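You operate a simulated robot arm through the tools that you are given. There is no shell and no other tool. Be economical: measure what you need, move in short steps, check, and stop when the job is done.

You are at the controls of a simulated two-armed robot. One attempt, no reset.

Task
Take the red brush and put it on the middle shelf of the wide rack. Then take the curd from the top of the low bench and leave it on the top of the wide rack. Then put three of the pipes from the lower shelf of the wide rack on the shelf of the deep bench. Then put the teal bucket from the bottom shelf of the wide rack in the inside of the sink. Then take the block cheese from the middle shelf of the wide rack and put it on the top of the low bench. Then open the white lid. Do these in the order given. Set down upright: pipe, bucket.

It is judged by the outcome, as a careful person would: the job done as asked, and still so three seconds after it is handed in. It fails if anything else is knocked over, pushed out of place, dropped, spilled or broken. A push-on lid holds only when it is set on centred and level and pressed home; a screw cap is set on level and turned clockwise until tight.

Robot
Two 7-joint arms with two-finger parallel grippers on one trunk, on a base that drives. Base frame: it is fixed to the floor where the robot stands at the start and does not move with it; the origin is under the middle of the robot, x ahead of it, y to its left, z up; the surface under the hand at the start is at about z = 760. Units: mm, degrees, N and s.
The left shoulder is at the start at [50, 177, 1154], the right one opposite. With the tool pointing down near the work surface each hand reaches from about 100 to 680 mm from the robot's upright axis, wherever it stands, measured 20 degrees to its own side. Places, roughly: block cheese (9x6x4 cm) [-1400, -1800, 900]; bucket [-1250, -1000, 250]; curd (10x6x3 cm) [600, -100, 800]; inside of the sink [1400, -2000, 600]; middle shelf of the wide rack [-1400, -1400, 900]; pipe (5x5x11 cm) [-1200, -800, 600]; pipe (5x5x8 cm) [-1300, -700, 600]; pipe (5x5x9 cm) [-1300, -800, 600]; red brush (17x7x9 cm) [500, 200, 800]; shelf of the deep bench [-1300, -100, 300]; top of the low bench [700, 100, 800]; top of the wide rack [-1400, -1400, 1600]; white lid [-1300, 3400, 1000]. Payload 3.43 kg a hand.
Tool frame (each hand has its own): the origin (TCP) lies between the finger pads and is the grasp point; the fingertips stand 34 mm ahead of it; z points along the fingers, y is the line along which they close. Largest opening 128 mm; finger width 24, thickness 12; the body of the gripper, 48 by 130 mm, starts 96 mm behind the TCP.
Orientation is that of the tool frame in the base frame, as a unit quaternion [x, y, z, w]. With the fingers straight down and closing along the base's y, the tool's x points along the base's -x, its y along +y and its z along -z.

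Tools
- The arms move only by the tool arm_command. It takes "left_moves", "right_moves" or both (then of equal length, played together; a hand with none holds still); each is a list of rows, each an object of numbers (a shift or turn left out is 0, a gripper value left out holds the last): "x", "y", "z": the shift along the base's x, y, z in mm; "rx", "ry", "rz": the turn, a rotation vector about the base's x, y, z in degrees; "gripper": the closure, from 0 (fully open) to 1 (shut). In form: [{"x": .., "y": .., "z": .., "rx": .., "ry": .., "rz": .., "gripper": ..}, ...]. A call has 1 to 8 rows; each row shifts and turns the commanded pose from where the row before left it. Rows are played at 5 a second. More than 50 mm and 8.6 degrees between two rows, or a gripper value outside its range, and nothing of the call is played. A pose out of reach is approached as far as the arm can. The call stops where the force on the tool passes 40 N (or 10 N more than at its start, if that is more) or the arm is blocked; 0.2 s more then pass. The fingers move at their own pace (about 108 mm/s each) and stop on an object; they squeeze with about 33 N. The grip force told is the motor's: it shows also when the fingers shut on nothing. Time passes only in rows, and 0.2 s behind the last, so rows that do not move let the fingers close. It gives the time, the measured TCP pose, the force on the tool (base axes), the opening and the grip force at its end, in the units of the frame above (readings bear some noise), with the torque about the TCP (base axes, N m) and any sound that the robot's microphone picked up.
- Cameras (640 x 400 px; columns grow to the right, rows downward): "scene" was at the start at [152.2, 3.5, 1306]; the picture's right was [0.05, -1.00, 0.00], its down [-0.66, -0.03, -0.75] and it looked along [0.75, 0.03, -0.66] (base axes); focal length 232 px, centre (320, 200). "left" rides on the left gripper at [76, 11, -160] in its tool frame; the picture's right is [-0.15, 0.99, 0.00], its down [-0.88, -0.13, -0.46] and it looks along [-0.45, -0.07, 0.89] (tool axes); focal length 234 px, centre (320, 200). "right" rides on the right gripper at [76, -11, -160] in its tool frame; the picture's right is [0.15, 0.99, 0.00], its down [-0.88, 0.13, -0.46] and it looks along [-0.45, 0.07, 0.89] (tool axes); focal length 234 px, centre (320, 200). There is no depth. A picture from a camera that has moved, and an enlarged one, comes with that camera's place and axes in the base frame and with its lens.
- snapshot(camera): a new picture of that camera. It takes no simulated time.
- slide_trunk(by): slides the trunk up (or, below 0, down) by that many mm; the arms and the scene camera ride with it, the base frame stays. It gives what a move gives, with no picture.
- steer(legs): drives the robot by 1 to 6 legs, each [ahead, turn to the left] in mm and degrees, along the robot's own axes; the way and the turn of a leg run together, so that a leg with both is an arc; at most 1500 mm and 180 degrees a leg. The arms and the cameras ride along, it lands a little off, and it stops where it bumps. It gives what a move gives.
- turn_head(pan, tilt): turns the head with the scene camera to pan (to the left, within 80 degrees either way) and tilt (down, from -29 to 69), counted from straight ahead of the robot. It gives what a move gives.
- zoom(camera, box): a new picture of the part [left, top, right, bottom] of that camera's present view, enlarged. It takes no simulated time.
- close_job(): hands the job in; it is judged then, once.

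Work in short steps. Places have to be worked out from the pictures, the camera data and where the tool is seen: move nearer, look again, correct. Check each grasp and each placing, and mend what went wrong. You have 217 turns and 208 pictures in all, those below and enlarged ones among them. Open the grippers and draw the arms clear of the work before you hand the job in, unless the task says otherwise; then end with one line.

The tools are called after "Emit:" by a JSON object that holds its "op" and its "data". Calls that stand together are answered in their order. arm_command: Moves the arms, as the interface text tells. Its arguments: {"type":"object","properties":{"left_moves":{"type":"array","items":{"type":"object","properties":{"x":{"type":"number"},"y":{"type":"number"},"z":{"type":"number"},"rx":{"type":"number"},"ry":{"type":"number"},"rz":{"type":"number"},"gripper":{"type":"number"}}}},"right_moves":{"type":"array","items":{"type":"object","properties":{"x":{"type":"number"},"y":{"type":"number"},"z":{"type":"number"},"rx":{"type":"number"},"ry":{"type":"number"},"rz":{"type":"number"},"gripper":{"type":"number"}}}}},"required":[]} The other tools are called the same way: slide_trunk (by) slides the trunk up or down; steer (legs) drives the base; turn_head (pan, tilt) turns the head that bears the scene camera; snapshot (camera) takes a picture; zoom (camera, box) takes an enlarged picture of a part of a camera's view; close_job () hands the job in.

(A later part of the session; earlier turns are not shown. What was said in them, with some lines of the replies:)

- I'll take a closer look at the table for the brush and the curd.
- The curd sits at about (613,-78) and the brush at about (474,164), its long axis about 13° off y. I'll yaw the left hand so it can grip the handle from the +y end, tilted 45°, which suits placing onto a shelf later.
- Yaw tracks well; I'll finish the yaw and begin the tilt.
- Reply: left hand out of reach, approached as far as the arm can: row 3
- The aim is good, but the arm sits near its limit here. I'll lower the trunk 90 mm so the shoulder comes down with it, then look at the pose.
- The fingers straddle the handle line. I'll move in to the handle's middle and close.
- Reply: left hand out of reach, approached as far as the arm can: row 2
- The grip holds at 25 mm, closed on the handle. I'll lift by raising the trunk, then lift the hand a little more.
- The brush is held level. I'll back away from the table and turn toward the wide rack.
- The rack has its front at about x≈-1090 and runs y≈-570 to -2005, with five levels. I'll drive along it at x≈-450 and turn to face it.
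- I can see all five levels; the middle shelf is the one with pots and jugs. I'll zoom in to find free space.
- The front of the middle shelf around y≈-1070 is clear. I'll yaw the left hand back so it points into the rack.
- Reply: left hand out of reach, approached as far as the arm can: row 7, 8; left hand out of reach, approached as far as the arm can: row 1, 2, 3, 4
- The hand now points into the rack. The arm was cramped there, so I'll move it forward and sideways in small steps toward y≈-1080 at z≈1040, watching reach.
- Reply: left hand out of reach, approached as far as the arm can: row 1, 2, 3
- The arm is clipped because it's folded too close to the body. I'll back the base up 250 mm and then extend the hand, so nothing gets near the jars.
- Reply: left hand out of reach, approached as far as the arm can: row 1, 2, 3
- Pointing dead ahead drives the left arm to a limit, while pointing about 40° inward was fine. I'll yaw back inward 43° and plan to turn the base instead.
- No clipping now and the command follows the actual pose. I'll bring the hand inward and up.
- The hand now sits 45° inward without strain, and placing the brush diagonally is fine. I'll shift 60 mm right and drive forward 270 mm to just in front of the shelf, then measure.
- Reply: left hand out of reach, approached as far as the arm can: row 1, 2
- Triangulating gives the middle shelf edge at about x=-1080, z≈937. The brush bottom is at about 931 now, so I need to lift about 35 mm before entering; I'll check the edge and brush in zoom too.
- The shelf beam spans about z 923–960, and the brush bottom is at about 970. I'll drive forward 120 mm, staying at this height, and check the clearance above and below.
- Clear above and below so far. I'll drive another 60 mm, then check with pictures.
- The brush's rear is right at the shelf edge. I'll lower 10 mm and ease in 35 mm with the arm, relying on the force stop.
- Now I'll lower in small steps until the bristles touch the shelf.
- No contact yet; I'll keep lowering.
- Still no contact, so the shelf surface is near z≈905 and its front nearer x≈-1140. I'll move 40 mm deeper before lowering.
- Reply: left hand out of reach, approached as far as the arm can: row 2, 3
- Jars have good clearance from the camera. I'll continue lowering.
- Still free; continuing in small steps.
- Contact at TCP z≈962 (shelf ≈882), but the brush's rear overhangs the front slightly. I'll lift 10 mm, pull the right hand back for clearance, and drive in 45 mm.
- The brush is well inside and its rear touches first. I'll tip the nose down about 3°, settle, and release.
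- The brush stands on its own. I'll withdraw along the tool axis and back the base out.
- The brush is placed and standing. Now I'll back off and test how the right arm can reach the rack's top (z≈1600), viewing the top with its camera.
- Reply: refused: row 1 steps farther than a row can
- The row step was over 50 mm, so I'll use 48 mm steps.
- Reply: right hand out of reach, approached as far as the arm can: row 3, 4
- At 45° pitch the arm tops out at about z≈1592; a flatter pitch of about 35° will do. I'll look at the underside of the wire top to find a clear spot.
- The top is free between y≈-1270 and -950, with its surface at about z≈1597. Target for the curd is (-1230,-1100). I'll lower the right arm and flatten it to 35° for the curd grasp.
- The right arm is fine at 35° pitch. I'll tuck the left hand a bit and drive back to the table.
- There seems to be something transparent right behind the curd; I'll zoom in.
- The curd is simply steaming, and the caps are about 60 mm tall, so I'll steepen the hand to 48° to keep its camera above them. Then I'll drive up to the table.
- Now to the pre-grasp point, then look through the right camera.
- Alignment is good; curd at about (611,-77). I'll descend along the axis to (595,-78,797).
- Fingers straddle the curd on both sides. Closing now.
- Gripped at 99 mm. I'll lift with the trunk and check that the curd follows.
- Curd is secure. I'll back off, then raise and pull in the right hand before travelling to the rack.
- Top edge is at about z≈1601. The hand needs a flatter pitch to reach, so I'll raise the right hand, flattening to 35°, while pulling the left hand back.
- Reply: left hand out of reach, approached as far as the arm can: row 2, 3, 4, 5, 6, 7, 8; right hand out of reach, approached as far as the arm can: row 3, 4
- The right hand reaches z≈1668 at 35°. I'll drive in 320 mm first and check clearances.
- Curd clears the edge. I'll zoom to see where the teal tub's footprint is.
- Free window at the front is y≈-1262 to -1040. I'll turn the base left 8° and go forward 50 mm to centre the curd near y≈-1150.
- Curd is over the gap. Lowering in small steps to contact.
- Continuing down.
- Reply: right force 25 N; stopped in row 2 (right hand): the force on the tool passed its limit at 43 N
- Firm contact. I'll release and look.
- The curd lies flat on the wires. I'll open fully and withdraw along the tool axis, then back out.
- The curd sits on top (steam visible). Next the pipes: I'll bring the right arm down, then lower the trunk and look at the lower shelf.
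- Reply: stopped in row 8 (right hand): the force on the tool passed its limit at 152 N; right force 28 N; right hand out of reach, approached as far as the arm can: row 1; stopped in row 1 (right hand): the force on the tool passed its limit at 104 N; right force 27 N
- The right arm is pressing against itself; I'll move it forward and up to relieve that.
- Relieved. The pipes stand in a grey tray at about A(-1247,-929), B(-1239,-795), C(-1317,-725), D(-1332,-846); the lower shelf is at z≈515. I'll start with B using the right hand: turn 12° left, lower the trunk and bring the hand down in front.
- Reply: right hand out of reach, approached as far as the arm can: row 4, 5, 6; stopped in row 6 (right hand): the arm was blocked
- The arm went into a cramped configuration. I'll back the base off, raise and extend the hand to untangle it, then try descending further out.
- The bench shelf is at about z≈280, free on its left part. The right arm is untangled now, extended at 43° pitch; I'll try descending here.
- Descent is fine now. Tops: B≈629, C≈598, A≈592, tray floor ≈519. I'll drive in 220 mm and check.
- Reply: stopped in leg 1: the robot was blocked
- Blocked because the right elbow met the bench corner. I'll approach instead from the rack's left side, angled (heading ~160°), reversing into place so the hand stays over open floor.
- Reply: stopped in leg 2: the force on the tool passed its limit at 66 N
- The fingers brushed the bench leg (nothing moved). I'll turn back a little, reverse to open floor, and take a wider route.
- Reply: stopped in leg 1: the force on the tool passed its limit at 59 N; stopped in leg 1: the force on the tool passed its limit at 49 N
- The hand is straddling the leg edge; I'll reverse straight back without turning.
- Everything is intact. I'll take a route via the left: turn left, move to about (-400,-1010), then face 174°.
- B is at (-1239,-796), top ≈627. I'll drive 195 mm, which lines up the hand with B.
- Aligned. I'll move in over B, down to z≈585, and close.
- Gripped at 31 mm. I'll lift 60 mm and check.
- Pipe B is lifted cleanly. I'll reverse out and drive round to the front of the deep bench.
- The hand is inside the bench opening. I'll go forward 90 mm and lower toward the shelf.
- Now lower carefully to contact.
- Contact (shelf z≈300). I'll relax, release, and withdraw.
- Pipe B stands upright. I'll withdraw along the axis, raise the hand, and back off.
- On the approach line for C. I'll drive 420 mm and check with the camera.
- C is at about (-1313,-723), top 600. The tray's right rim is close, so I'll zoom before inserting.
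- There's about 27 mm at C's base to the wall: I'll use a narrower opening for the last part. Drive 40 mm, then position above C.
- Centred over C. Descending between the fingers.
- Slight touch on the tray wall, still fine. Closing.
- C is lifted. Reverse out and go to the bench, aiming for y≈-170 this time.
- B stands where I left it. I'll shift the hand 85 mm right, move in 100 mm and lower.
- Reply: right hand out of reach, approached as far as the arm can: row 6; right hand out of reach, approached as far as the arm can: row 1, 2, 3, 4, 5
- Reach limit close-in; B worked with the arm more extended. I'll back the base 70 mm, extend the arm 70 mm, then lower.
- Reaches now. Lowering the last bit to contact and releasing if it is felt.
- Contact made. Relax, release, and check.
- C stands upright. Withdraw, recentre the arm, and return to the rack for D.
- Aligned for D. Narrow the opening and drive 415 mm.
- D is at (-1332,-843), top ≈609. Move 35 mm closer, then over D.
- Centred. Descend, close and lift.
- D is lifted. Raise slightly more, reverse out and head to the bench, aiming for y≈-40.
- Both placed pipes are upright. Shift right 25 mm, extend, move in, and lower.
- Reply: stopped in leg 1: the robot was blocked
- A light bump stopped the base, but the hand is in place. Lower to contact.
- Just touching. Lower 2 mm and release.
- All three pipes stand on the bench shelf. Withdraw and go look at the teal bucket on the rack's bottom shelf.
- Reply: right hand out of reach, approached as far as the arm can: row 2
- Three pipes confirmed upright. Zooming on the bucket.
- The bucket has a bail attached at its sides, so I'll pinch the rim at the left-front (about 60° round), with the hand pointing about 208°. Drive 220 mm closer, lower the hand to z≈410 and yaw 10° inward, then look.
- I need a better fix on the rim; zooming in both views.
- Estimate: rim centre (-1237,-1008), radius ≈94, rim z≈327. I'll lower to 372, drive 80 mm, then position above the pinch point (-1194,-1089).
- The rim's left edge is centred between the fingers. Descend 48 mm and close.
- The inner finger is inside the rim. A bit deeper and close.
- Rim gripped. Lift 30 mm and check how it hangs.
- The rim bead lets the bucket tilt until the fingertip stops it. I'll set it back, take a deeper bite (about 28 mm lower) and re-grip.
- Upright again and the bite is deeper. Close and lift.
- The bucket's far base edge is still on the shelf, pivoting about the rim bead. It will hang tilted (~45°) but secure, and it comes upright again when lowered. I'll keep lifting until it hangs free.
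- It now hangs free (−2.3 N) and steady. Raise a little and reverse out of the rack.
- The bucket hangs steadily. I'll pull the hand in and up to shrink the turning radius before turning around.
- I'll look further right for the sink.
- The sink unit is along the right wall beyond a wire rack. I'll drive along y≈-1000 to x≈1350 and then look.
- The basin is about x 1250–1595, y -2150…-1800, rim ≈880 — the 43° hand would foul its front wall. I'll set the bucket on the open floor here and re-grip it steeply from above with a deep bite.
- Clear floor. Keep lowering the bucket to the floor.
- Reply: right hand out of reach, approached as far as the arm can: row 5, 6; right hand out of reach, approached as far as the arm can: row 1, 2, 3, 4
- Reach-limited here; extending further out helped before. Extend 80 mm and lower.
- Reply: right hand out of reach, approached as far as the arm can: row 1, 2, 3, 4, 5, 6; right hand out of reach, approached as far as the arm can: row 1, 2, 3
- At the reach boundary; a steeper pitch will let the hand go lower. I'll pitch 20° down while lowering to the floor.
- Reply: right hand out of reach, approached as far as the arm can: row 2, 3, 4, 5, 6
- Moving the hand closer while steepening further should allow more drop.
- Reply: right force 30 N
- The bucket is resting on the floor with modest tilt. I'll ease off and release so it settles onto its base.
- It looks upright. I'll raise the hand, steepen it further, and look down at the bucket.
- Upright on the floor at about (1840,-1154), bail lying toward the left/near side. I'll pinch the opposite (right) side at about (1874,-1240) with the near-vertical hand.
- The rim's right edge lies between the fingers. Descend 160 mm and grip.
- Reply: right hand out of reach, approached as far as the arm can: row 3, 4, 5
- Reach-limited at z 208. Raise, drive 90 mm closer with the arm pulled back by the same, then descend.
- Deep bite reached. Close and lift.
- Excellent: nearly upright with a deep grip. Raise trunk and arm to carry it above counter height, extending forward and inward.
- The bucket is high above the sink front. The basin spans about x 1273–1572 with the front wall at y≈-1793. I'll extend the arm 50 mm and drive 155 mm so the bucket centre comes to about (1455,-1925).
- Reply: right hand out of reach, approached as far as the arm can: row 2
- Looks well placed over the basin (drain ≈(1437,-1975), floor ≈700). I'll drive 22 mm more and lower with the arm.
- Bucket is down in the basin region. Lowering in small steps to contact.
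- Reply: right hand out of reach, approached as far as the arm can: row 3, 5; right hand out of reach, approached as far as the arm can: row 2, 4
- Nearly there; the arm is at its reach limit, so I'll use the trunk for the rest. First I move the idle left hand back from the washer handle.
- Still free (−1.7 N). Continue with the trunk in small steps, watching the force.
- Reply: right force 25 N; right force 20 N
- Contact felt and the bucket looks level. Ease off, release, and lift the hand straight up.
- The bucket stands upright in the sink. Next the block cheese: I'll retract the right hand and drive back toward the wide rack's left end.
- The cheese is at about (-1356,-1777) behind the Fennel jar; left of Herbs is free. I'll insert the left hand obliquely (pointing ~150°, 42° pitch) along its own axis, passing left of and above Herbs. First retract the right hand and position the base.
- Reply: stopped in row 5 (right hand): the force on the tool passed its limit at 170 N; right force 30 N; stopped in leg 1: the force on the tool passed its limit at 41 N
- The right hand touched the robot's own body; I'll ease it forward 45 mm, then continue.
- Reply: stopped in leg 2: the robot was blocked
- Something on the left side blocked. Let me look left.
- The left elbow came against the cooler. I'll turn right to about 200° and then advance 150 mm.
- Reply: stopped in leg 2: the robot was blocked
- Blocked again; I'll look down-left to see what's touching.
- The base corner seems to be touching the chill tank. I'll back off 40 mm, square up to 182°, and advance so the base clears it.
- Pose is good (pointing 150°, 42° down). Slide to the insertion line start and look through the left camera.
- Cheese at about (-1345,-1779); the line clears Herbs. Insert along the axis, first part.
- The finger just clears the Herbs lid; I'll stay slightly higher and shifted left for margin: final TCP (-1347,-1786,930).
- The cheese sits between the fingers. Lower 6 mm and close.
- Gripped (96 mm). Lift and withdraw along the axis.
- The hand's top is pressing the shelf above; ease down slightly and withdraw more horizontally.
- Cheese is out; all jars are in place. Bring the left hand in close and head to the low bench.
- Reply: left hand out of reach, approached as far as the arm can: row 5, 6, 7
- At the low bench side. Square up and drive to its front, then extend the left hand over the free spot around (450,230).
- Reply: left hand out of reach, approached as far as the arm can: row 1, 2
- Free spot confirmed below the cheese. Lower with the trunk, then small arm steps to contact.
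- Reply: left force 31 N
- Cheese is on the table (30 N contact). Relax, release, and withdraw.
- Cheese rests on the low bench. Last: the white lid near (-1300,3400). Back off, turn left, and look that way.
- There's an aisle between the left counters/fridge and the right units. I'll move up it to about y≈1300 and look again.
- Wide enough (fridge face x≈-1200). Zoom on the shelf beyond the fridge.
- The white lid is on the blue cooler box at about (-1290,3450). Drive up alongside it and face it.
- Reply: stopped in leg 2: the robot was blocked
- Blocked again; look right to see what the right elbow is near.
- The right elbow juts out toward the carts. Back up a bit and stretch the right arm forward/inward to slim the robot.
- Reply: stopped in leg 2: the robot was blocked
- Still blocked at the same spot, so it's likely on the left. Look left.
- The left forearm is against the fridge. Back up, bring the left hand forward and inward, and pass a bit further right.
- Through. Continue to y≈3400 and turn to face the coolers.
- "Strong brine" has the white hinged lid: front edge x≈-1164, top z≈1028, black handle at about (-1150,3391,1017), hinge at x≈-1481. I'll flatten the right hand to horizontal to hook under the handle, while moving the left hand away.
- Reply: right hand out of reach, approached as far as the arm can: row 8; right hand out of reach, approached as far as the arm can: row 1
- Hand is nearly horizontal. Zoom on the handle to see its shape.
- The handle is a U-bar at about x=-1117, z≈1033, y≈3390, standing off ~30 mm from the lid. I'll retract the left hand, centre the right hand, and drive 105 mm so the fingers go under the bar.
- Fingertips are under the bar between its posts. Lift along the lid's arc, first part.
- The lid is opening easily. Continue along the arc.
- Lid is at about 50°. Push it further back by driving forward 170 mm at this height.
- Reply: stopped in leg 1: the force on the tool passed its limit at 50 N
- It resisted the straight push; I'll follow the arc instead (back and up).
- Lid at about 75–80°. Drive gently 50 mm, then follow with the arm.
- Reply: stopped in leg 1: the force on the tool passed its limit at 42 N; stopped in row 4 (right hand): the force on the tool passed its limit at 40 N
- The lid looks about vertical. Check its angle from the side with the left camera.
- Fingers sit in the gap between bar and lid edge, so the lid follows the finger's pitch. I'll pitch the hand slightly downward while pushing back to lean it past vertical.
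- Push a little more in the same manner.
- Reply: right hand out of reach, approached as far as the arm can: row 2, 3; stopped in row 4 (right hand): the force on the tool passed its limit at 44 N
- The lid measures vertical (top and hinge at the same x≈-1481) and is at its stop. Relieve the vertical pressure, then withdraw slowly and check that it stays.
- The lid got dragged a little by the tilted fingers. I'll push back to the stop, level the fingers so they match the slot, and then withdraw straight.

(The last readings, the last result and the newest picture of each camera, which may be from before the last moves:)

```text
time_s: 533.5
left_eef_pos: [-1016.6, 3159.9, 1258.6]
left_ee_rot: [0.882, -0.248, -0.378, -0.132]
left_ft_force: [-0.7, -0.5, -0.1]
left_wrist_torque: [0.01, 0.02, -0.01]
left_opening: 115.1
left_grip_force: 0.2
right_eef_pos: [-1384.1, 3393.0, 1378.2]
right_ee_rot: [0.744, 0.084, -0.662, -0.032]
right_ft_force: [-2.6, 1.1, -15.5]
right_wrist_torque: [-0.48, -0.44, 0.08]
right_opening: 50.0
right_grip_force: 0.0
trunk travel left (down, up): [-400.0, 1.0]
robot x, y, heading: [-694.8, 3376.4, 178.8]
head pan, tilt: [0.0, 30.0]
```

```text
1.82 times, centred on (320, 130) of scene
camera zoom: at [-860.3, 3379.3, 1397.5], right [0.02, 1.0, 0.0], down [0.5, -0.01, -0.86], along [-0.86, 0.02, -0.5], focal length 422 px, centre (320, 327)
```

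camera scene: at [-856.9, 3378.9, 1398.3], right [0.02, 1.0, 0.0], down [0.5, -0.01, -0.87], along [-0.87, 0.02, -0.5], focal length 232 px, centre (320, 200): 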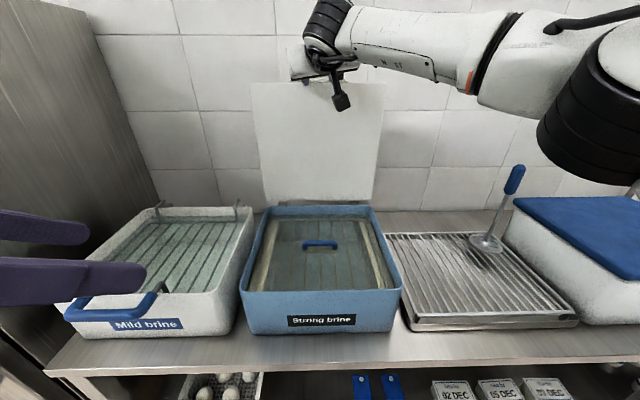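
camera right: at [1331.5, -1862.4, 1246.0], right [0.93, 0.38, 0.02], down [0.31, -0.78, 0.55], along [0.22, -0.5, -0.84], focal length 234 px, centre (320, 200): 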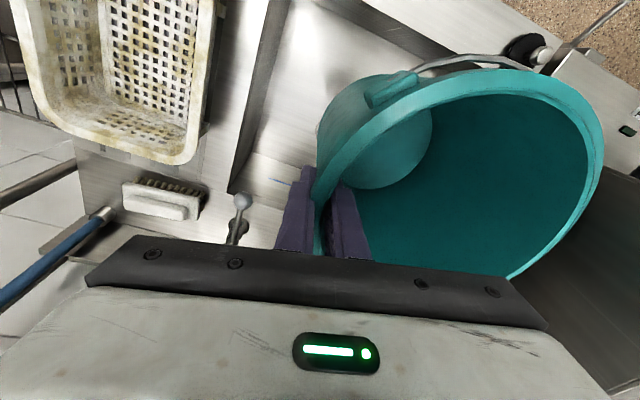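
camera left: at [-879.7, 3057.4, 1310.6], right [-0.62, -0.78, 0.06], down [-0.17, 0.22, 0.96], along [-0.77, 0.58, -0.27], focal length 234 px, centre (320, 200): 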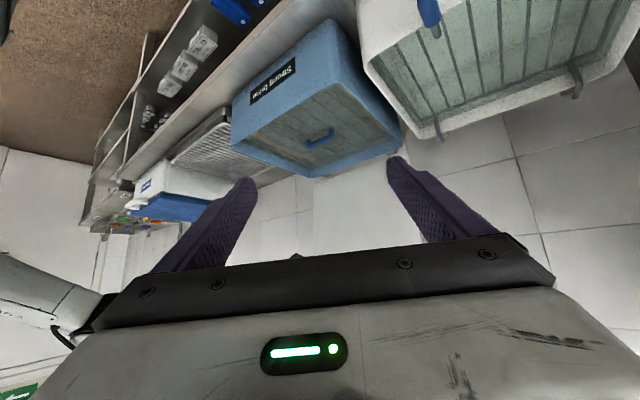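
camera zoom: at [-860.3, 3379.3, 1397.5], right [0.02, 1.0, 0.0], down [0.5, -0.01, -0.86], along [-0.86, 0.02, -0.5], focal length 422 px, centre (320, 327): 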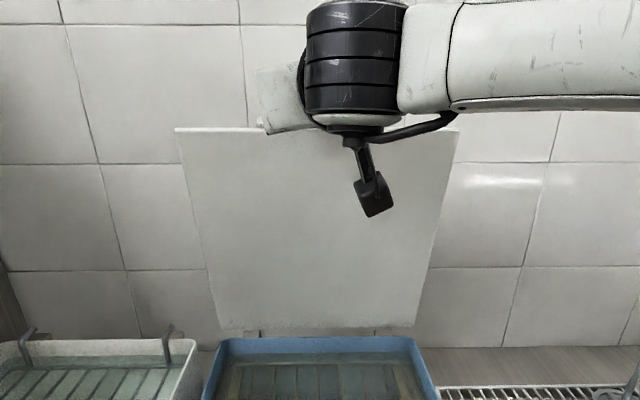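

The lid follows the fingers because they are threaded through the handle. New plan: bring it back down the arc to about 48°, support it from underneath with the left hand, free the right hand, then push it fully back by its underside.

Emit:
{"op": "arm_command", "data": {"right_moves": [{"x": 21, "z": -14}, {"x": 21, "z": -14}, {"x": 29, "z": -17}, {"x": 29, "z": -17}, {"x": 29, "z": -18}, {"x": 18, "z": -9}, {"x": 18, "z": -9}], "left_moves": [{"x": -20, "y": 5, "z": 8}, {"x": -20, "y": 5, "z": 8}, {"x": -20, "y": 5, "z": 8}, {"x": -20, "y": 5, "z": 8}, {"x": -20, "y": 5, "z": 8}, {"x": -20, "y": 5, "z": 8}, {"x": -17, "y": 5, "z": 8}]}}

Emit:
{"op": "snapshot", "data": {"camera": "scene"}}

```text
time_s: 535.1
left_eef_pos: [-1153.6, 3194.8, 1313.8]
left_ee_rot: [0.882, -0.249, -0.378, -0.132]
left_ft_force: [-1.0, -0.1, 0.6]
left_wrist_torque: [-0.05, 0.0, -0.01]
left_opening: 115.5
left_grip_force: 0.1
right_eef_pos: [-1219.3, 3394.8, 1282.8]
right_ee_rot: [0.742, 0.083, -0.664, -0.032]
right_ft_force: [-12.8, 0.2, -14.9]
right_wrist_torque: [-0.48, -0.61, 0.4]
right_opening: 50.4
right_grip_force: 0.1
trunk travel left (down, up): [-400.0, 1.0]
robot x, y, heading: [-695.9, 3377.5, 179.0]
head pan, tilt: [0.0, 30.0]
```

```text
12 pictures are left
camera scene: at [-861.3, 3379.5, 1397.6], right [0.02, 1.0, 0.0], down [0.5, -0.01, -0.86], along [-0.86, 0.02, -0.5], focal length 232 px, centre (320, 200)
```

scene: 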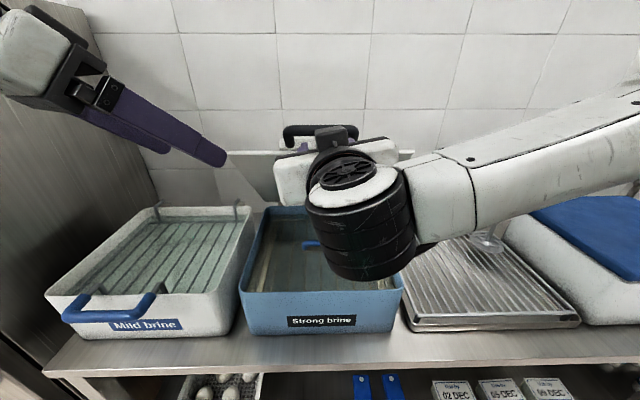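

Lid is at about 50° (edge at x≈-1280, z≈1255). Insert the left hand beneath it along its axis.

Emit:
{"op": "arm_command", "data": {"left_moves": [{"x": -31, "y": 19, "z": -33}, {"x": -31, "y": 19, "z": -33}, {"x": -31, "y": 19, "z": -33}, {"x": -31, "y": 19, "z": -33}, {"x": -31, "y": 19, "z": -33}]}}

```text
time_s: 536.3
left_eef_pos: [-1296.6, 3282.8, 1171.0]
left_ee_rot: [0.878, -0.246, -0.388, -0.133]
left_ft_force: [14.1, -11.1, 9.1]
left_wrist_torque: [0.69, 1.38, 0.38]
left_opening: 115.3
left_grip_force: 0.0
right_eef_pos: [-1215.6, 3392.7, 1288.1]
right_ee_rot: [0.738, 0.083, -0.669, -0.033]
right_ft_force: [-0.5, 0.6, -0.1]
right_wrist_torque: [-0.01, 0.05, 0.0]
right_opening: 50.9
right_grip_force: 0.0
trunk travel left (down, up): [-400.0, 1.0]
robot x, y, heading: [-696.3, 3376.3, 179.0]
head pan, tilt: [0.0, 30.0]
stopped in row 5 (left hand): the force on the tool passed its limit at 88 N (the readings are from after the stop); the commanded pose is now the measured one
```

The left hand now carries the lid (right-hand force dropped to zero). Withdraw the right hand straight back.

Emit:
{"op": "arm_command", "data": {"right_moves": [{"x": 12, "z": -2}, {"x": 15, "z": -3}, {"x": 20, "z": -4}, {"x": 30, "z": -5}, {"x": 35, "z": -5}]}}

Emit:
{"op": "snapshot", "data": {"camera": "scene"}}

```text
time_s: 537.5
left_eef_pos: [-1297.0, 3281.5, 1170.7]
left_ee_rot: [0.877, -0.247, -0.389, -0.134]
left_ft_force: [5.4, -2.7, 2.5]
left_wrist_torque: [0.05, 0.45, 0.2]
left_opening: 115.3
left_grip_force: 0.0
right_eef_pos: [-1106.5, 3397.6, 1270.3]
right_ee_rot: [0.738, 0.081, -0.669, -0.034]
right_ft_force: [0.4, 0.3, 0.2]
right_wrist_torque: [-0.01, 0.02, 0.03]
right_opening: 51.5
right_grip_force: 0.0
trunk travel left (down, up): [-400.0, 1.0]
robot x, y, heading: [-694.2, 3379.0, 179.1]
head pan, tilt: [0.0, 30.0]
```

```text
11 pictures are left
camera scene: at [-856.7, 3378.5, 1398.4], right [0.02, 1.0, 0.0], down [0.5, -0.01, -0.87], along [-0.87, 0.02, -0.5], focal length 232 px, centre (320, 200)
```

scene: 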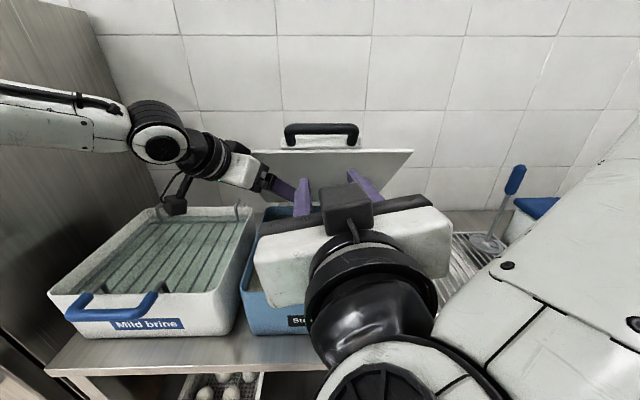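

The left hand holds the lid up and the right is free. Now lower the right hand to z≈1205 and push the lid's underside back.

Emit:
{"op": "arm_command", "data": {"right_moves": [{"z": -32, "y": 8}, {"z": -32, "y": 8}, {"x": -45}, {"x": -45}, {"x": -45}, {"x": -40}, {"x": -30}, {"x": -25}]}}

Emit:
{"op": "arm_command", "data": {"right_moves": [{"x": -25}, {"x": -25}, {"x": -22}, {"x": -20}, {"x": -15}]}}

Emit:
{"op": "snapshot", "data": {"camera": "scene"}}

```text
time_s: 539.3
left_eef_pos: [-1298.1, 3281.3, 1169.0]
left_ee_rot: [0.878, -0.247, -0.389, -0.133]
left_ft_force: [-1.5, -0.5, 1.1]
left_wrist_torque: [0.0, 0.01, 0.01]
left_opening: 115.2
left_grip_force: 0.0
right_eef_pos: [-1334.9, 3411.4, 1206.3]
right_ee_rot: [0.738, 0.083, -0.669, -0.032]
right_ft_force: [1.9, 0.6, -0.9]
right_wrist_torque: [-0.02, 0.04, -0.12]
right_opening: 51.3
right_grip_force: 0.1
trunk travel left (down, up): [-400.0, 1.0]
robot x, y, heading: [-696.1, 3374.8, 178.9]
head pan, tilt: [0.0, 30.0]
```

```text
time_s: 540.5
left_eef_pos: [-1297.5, 3282.4, 1170.5]
left_ee_rot: [0.878, -0.246, -0.388, -0.132]
left_ft_force: [1.2, -0.4, 0.0]
left_wrist_torque: [0.01, 0.03, 0.01]
left_opening: 115.2
left_grip_force: 0.1
right_eef_pos: [-1441.2, 3410.1, 1207.4]
right_ee_rot: [0.738, 0.084, -0.669, -0.031]
right_ft_force: [0.0, 1.3, 0.3]
right_wrist_torque: [-0.02, -0.04, 0.01]
right_opening: 51.4
right_grip_force: 0.3
trunk travel left (down, up): [-400.0, 1.0]
robot x, y, heading: [-695.5, 3373.3, 179.0]
head pan, tilt: [0.0, 30.0]
```

```text
10 pictures are left
camera scene: at [-858.1, 3378.7, 1398.2], right [0.02, 1.0, 0.0], down [0.5, -0.01, -0.87], along [-0.87, 0.02, -0.5], focal length 232 px, centre (320, 200)
```

scene: 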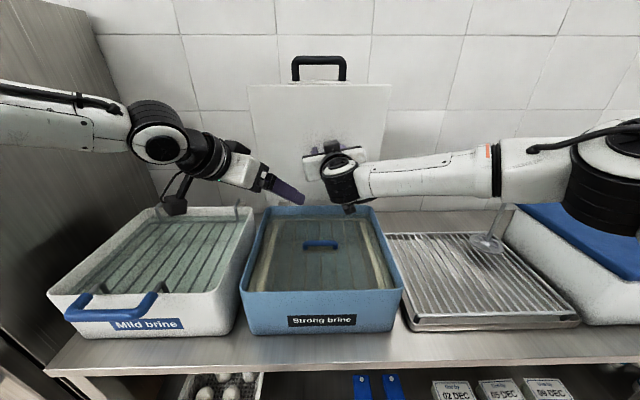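

Almost vertical and nearly force-free. Push a bit further.

Emit:
{"op": "arm_command", "data": {"right_moves": [{"x": -12}, {"x": -12}, {"x": -12}, {"x": -10}, {}]}}

Emit:
{"op": "arm_command", "data": {"right_moves": [{"x": 15}, {"x": 25}, {"x": 25}, {}, {}]}}

Emit:
{"op": "zoom", "data": {"camera": "scene", "box": [220, 40, 420, 220]}}

```text
time_s: 541.7
left_eef_pos: [-1296.8, 3281.5, 1169.7]
left_ee_rot: [0.878, -0.246, -0.388, -0.133]
left_ft_force: [0.7, -0.7, 1.2]
left_wrist_torque: [0.0, -0.01, -0.02]
left_opening: 115.2
left_grip_force: 0.0
right_eef_pos: [-1486.8, 3409.4, 1204.5]
right_ee_rot: [0.738, 0.083, -0.669, -0.032]
right_ft_force: [0.5, -0.8, -0.3]
right_wrist_torque: [0.01, 0.0, 0.0]
right_opening: 51.3
right_grip_force: 0.2
trunk travel left (down, up): [-400.0, 1.0]
robot x, y, heading: [-701.0, 3376.2, 179.1]
head pan, tilt: [0.0, 30.0]
```

```text
time_s: 542.9
left_eef_pos: [-1297.1, 3282.7, 1169.9]
left_ee_rot: [0.878, -0.247, -0.388, -0.133]
left_ft_force: [-0.5, -0.5, 0.8]
left_wrist_torque: [0.04, -0.01, -0.04]
left_opening: 115.3
left_grip_force: 0.0
right_eef_pos: [-1420.9, 3408.2, 1205.4]
right_ee_rot: [0.738, 0.083, -0.669, -0.032]
right_ft_force: [-0.1, -0.2, -0.6]
right_wrist_torque: [0.0, 0.0, 0.01]
right_opening: 51.4
right_grip_force: 0.1
trunk travel left (down, up): [-400.0, 1.0]
robot x, y, heading: [-694.2, 3375.9, 178.8]
head pan, tilt: [0.0, 30.0]
```

```text
2.22 times, centred on (320, 130) of scene
camera zoom: at [-857.8, 3378.8, 1398.2], right [0.02, 1.0, 0.0], down [0.5, -0.01, -0.87], along [-0.87, 0.02, -0.5], focal length 516 px, centre (320, 356)
```

zoom: 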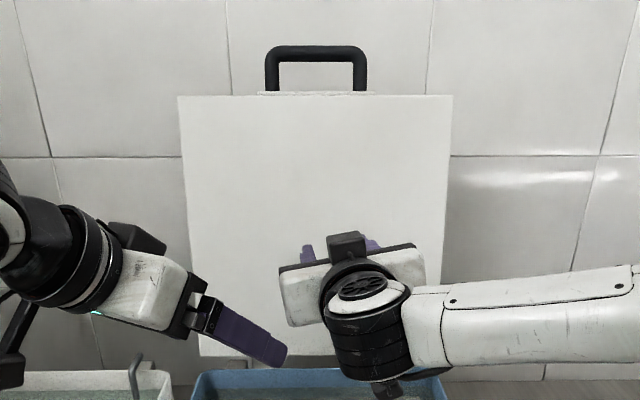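

The lid now leans back past vertical and stays by itself. Withdraw both hands clear.

Emit:
{"op": "arm_command", "data": {"right_moves": [{"x": 40}, {"x": 40}, {"x": 40}, {"x": 40}, {"x": 40}, {"x": 40}, {"gripper": 0}, {}], "left_moves": [{"x": 30, "y": -18, "z": 31}, {"x": 30, "y": -18, "z": 31}, {"x": 30, "y": -18, "z": 31}, {"x": 30, "y": -18, "z": 31}, {"x": 30, "y": -10, "z": 15}, {"x": 30}, {}, {"gripper": 0}]}}

Emit:
{"op": "steer", "data": {"legs": [[-150, 0]]}}

Emit:
{"op": "snapshot", "data": {"camera": "scene"}}

```text
time_s: 544.7
left_eef_pos: [-1117.0, 3198.5, 1307.9]
left_ee_rot: [0.878, -0.247, -0.388, -0.133]
left_ft_force: [0.2, -0.5, 0.0]
left_wrist_torque: [0.0, -0.02, -0.02]
left_opening: 128.0
left_grip_force: 0.0
right_eef_pos: [-1180.1, 3411.5, 1204.1]
right_ee_rot: [0.737, 0.083, -0.67, -0.032]
right_ft_force: [-0.6, 0.2, -0.5]
right_wrist_torque: [-0.01, 0.05, -0.01]
right_opening: 127.9
right_grip_force: 0.0
trunk travel left (down, up): [-400.0, 1.0]
robot x, y, heading: [-695.2, 3378.2, 179.1]
head pan, tilt: [0.0, 30.0]
```

```text
time_s: 546.1
left_eef_pos: [-966.7, 3196.8, 1308.3]
left_ee_rot: [0.877, -0.248, -0.389, -0.134]
left_ft_force: [-0.1, -0.3, 0.0]
left_wrist_torque: [0.02, 0.0, -0.02]
left_opening: 128.0
left_grip_force: 0.0
right_eef_pos: [-1029.8, 3408.5, 1204.9]
right_ee_rot: [0.738, 0.084, -0.669, -0.032]
right_ft_force: [-0.8, -0.4, 0.5]
right_wrist_torque: [0.0, -0.04, -0.01]
right_opening: 128.1
right_grip_force: 0.1
trunk travel left (down, up): [-400.0, 1.0]
robot x, y, heading: [-546.7, 3372.9, 178.9]
head pan, tilt: [0.0, 30.0]
```

```text
8 pictures are left
camera scene: at [-707.3, 3376.1, 1398.3], right [0.02, 1.0, 0.0], down [0.5, -0.01, -0.87], along [-0.87, 0.02, -0.5], focal length 232 px, centre (320, 200)
```

scene: 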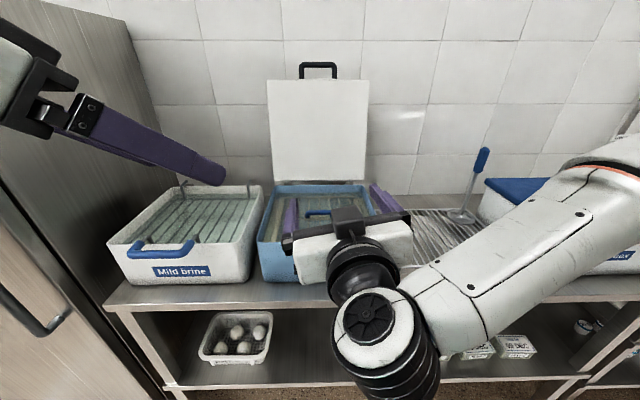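

The lid stands open by itself, both grippers are open and clear of the work, and every earlier placing was checked. Handing in.

Emit:
{"op": "close_job", "data": {}}

```text
The job is handed in.
```

All six steps are done in the order given: red brush, curd, three pipes (upright), teal bucket (upright, set down once on the floor to re-grip it), block cheese, and the white lid open and staying open. The arms bumped fixed furniture a few times on the way (deep bench, fridge, chill tank) without visibly moving anything.
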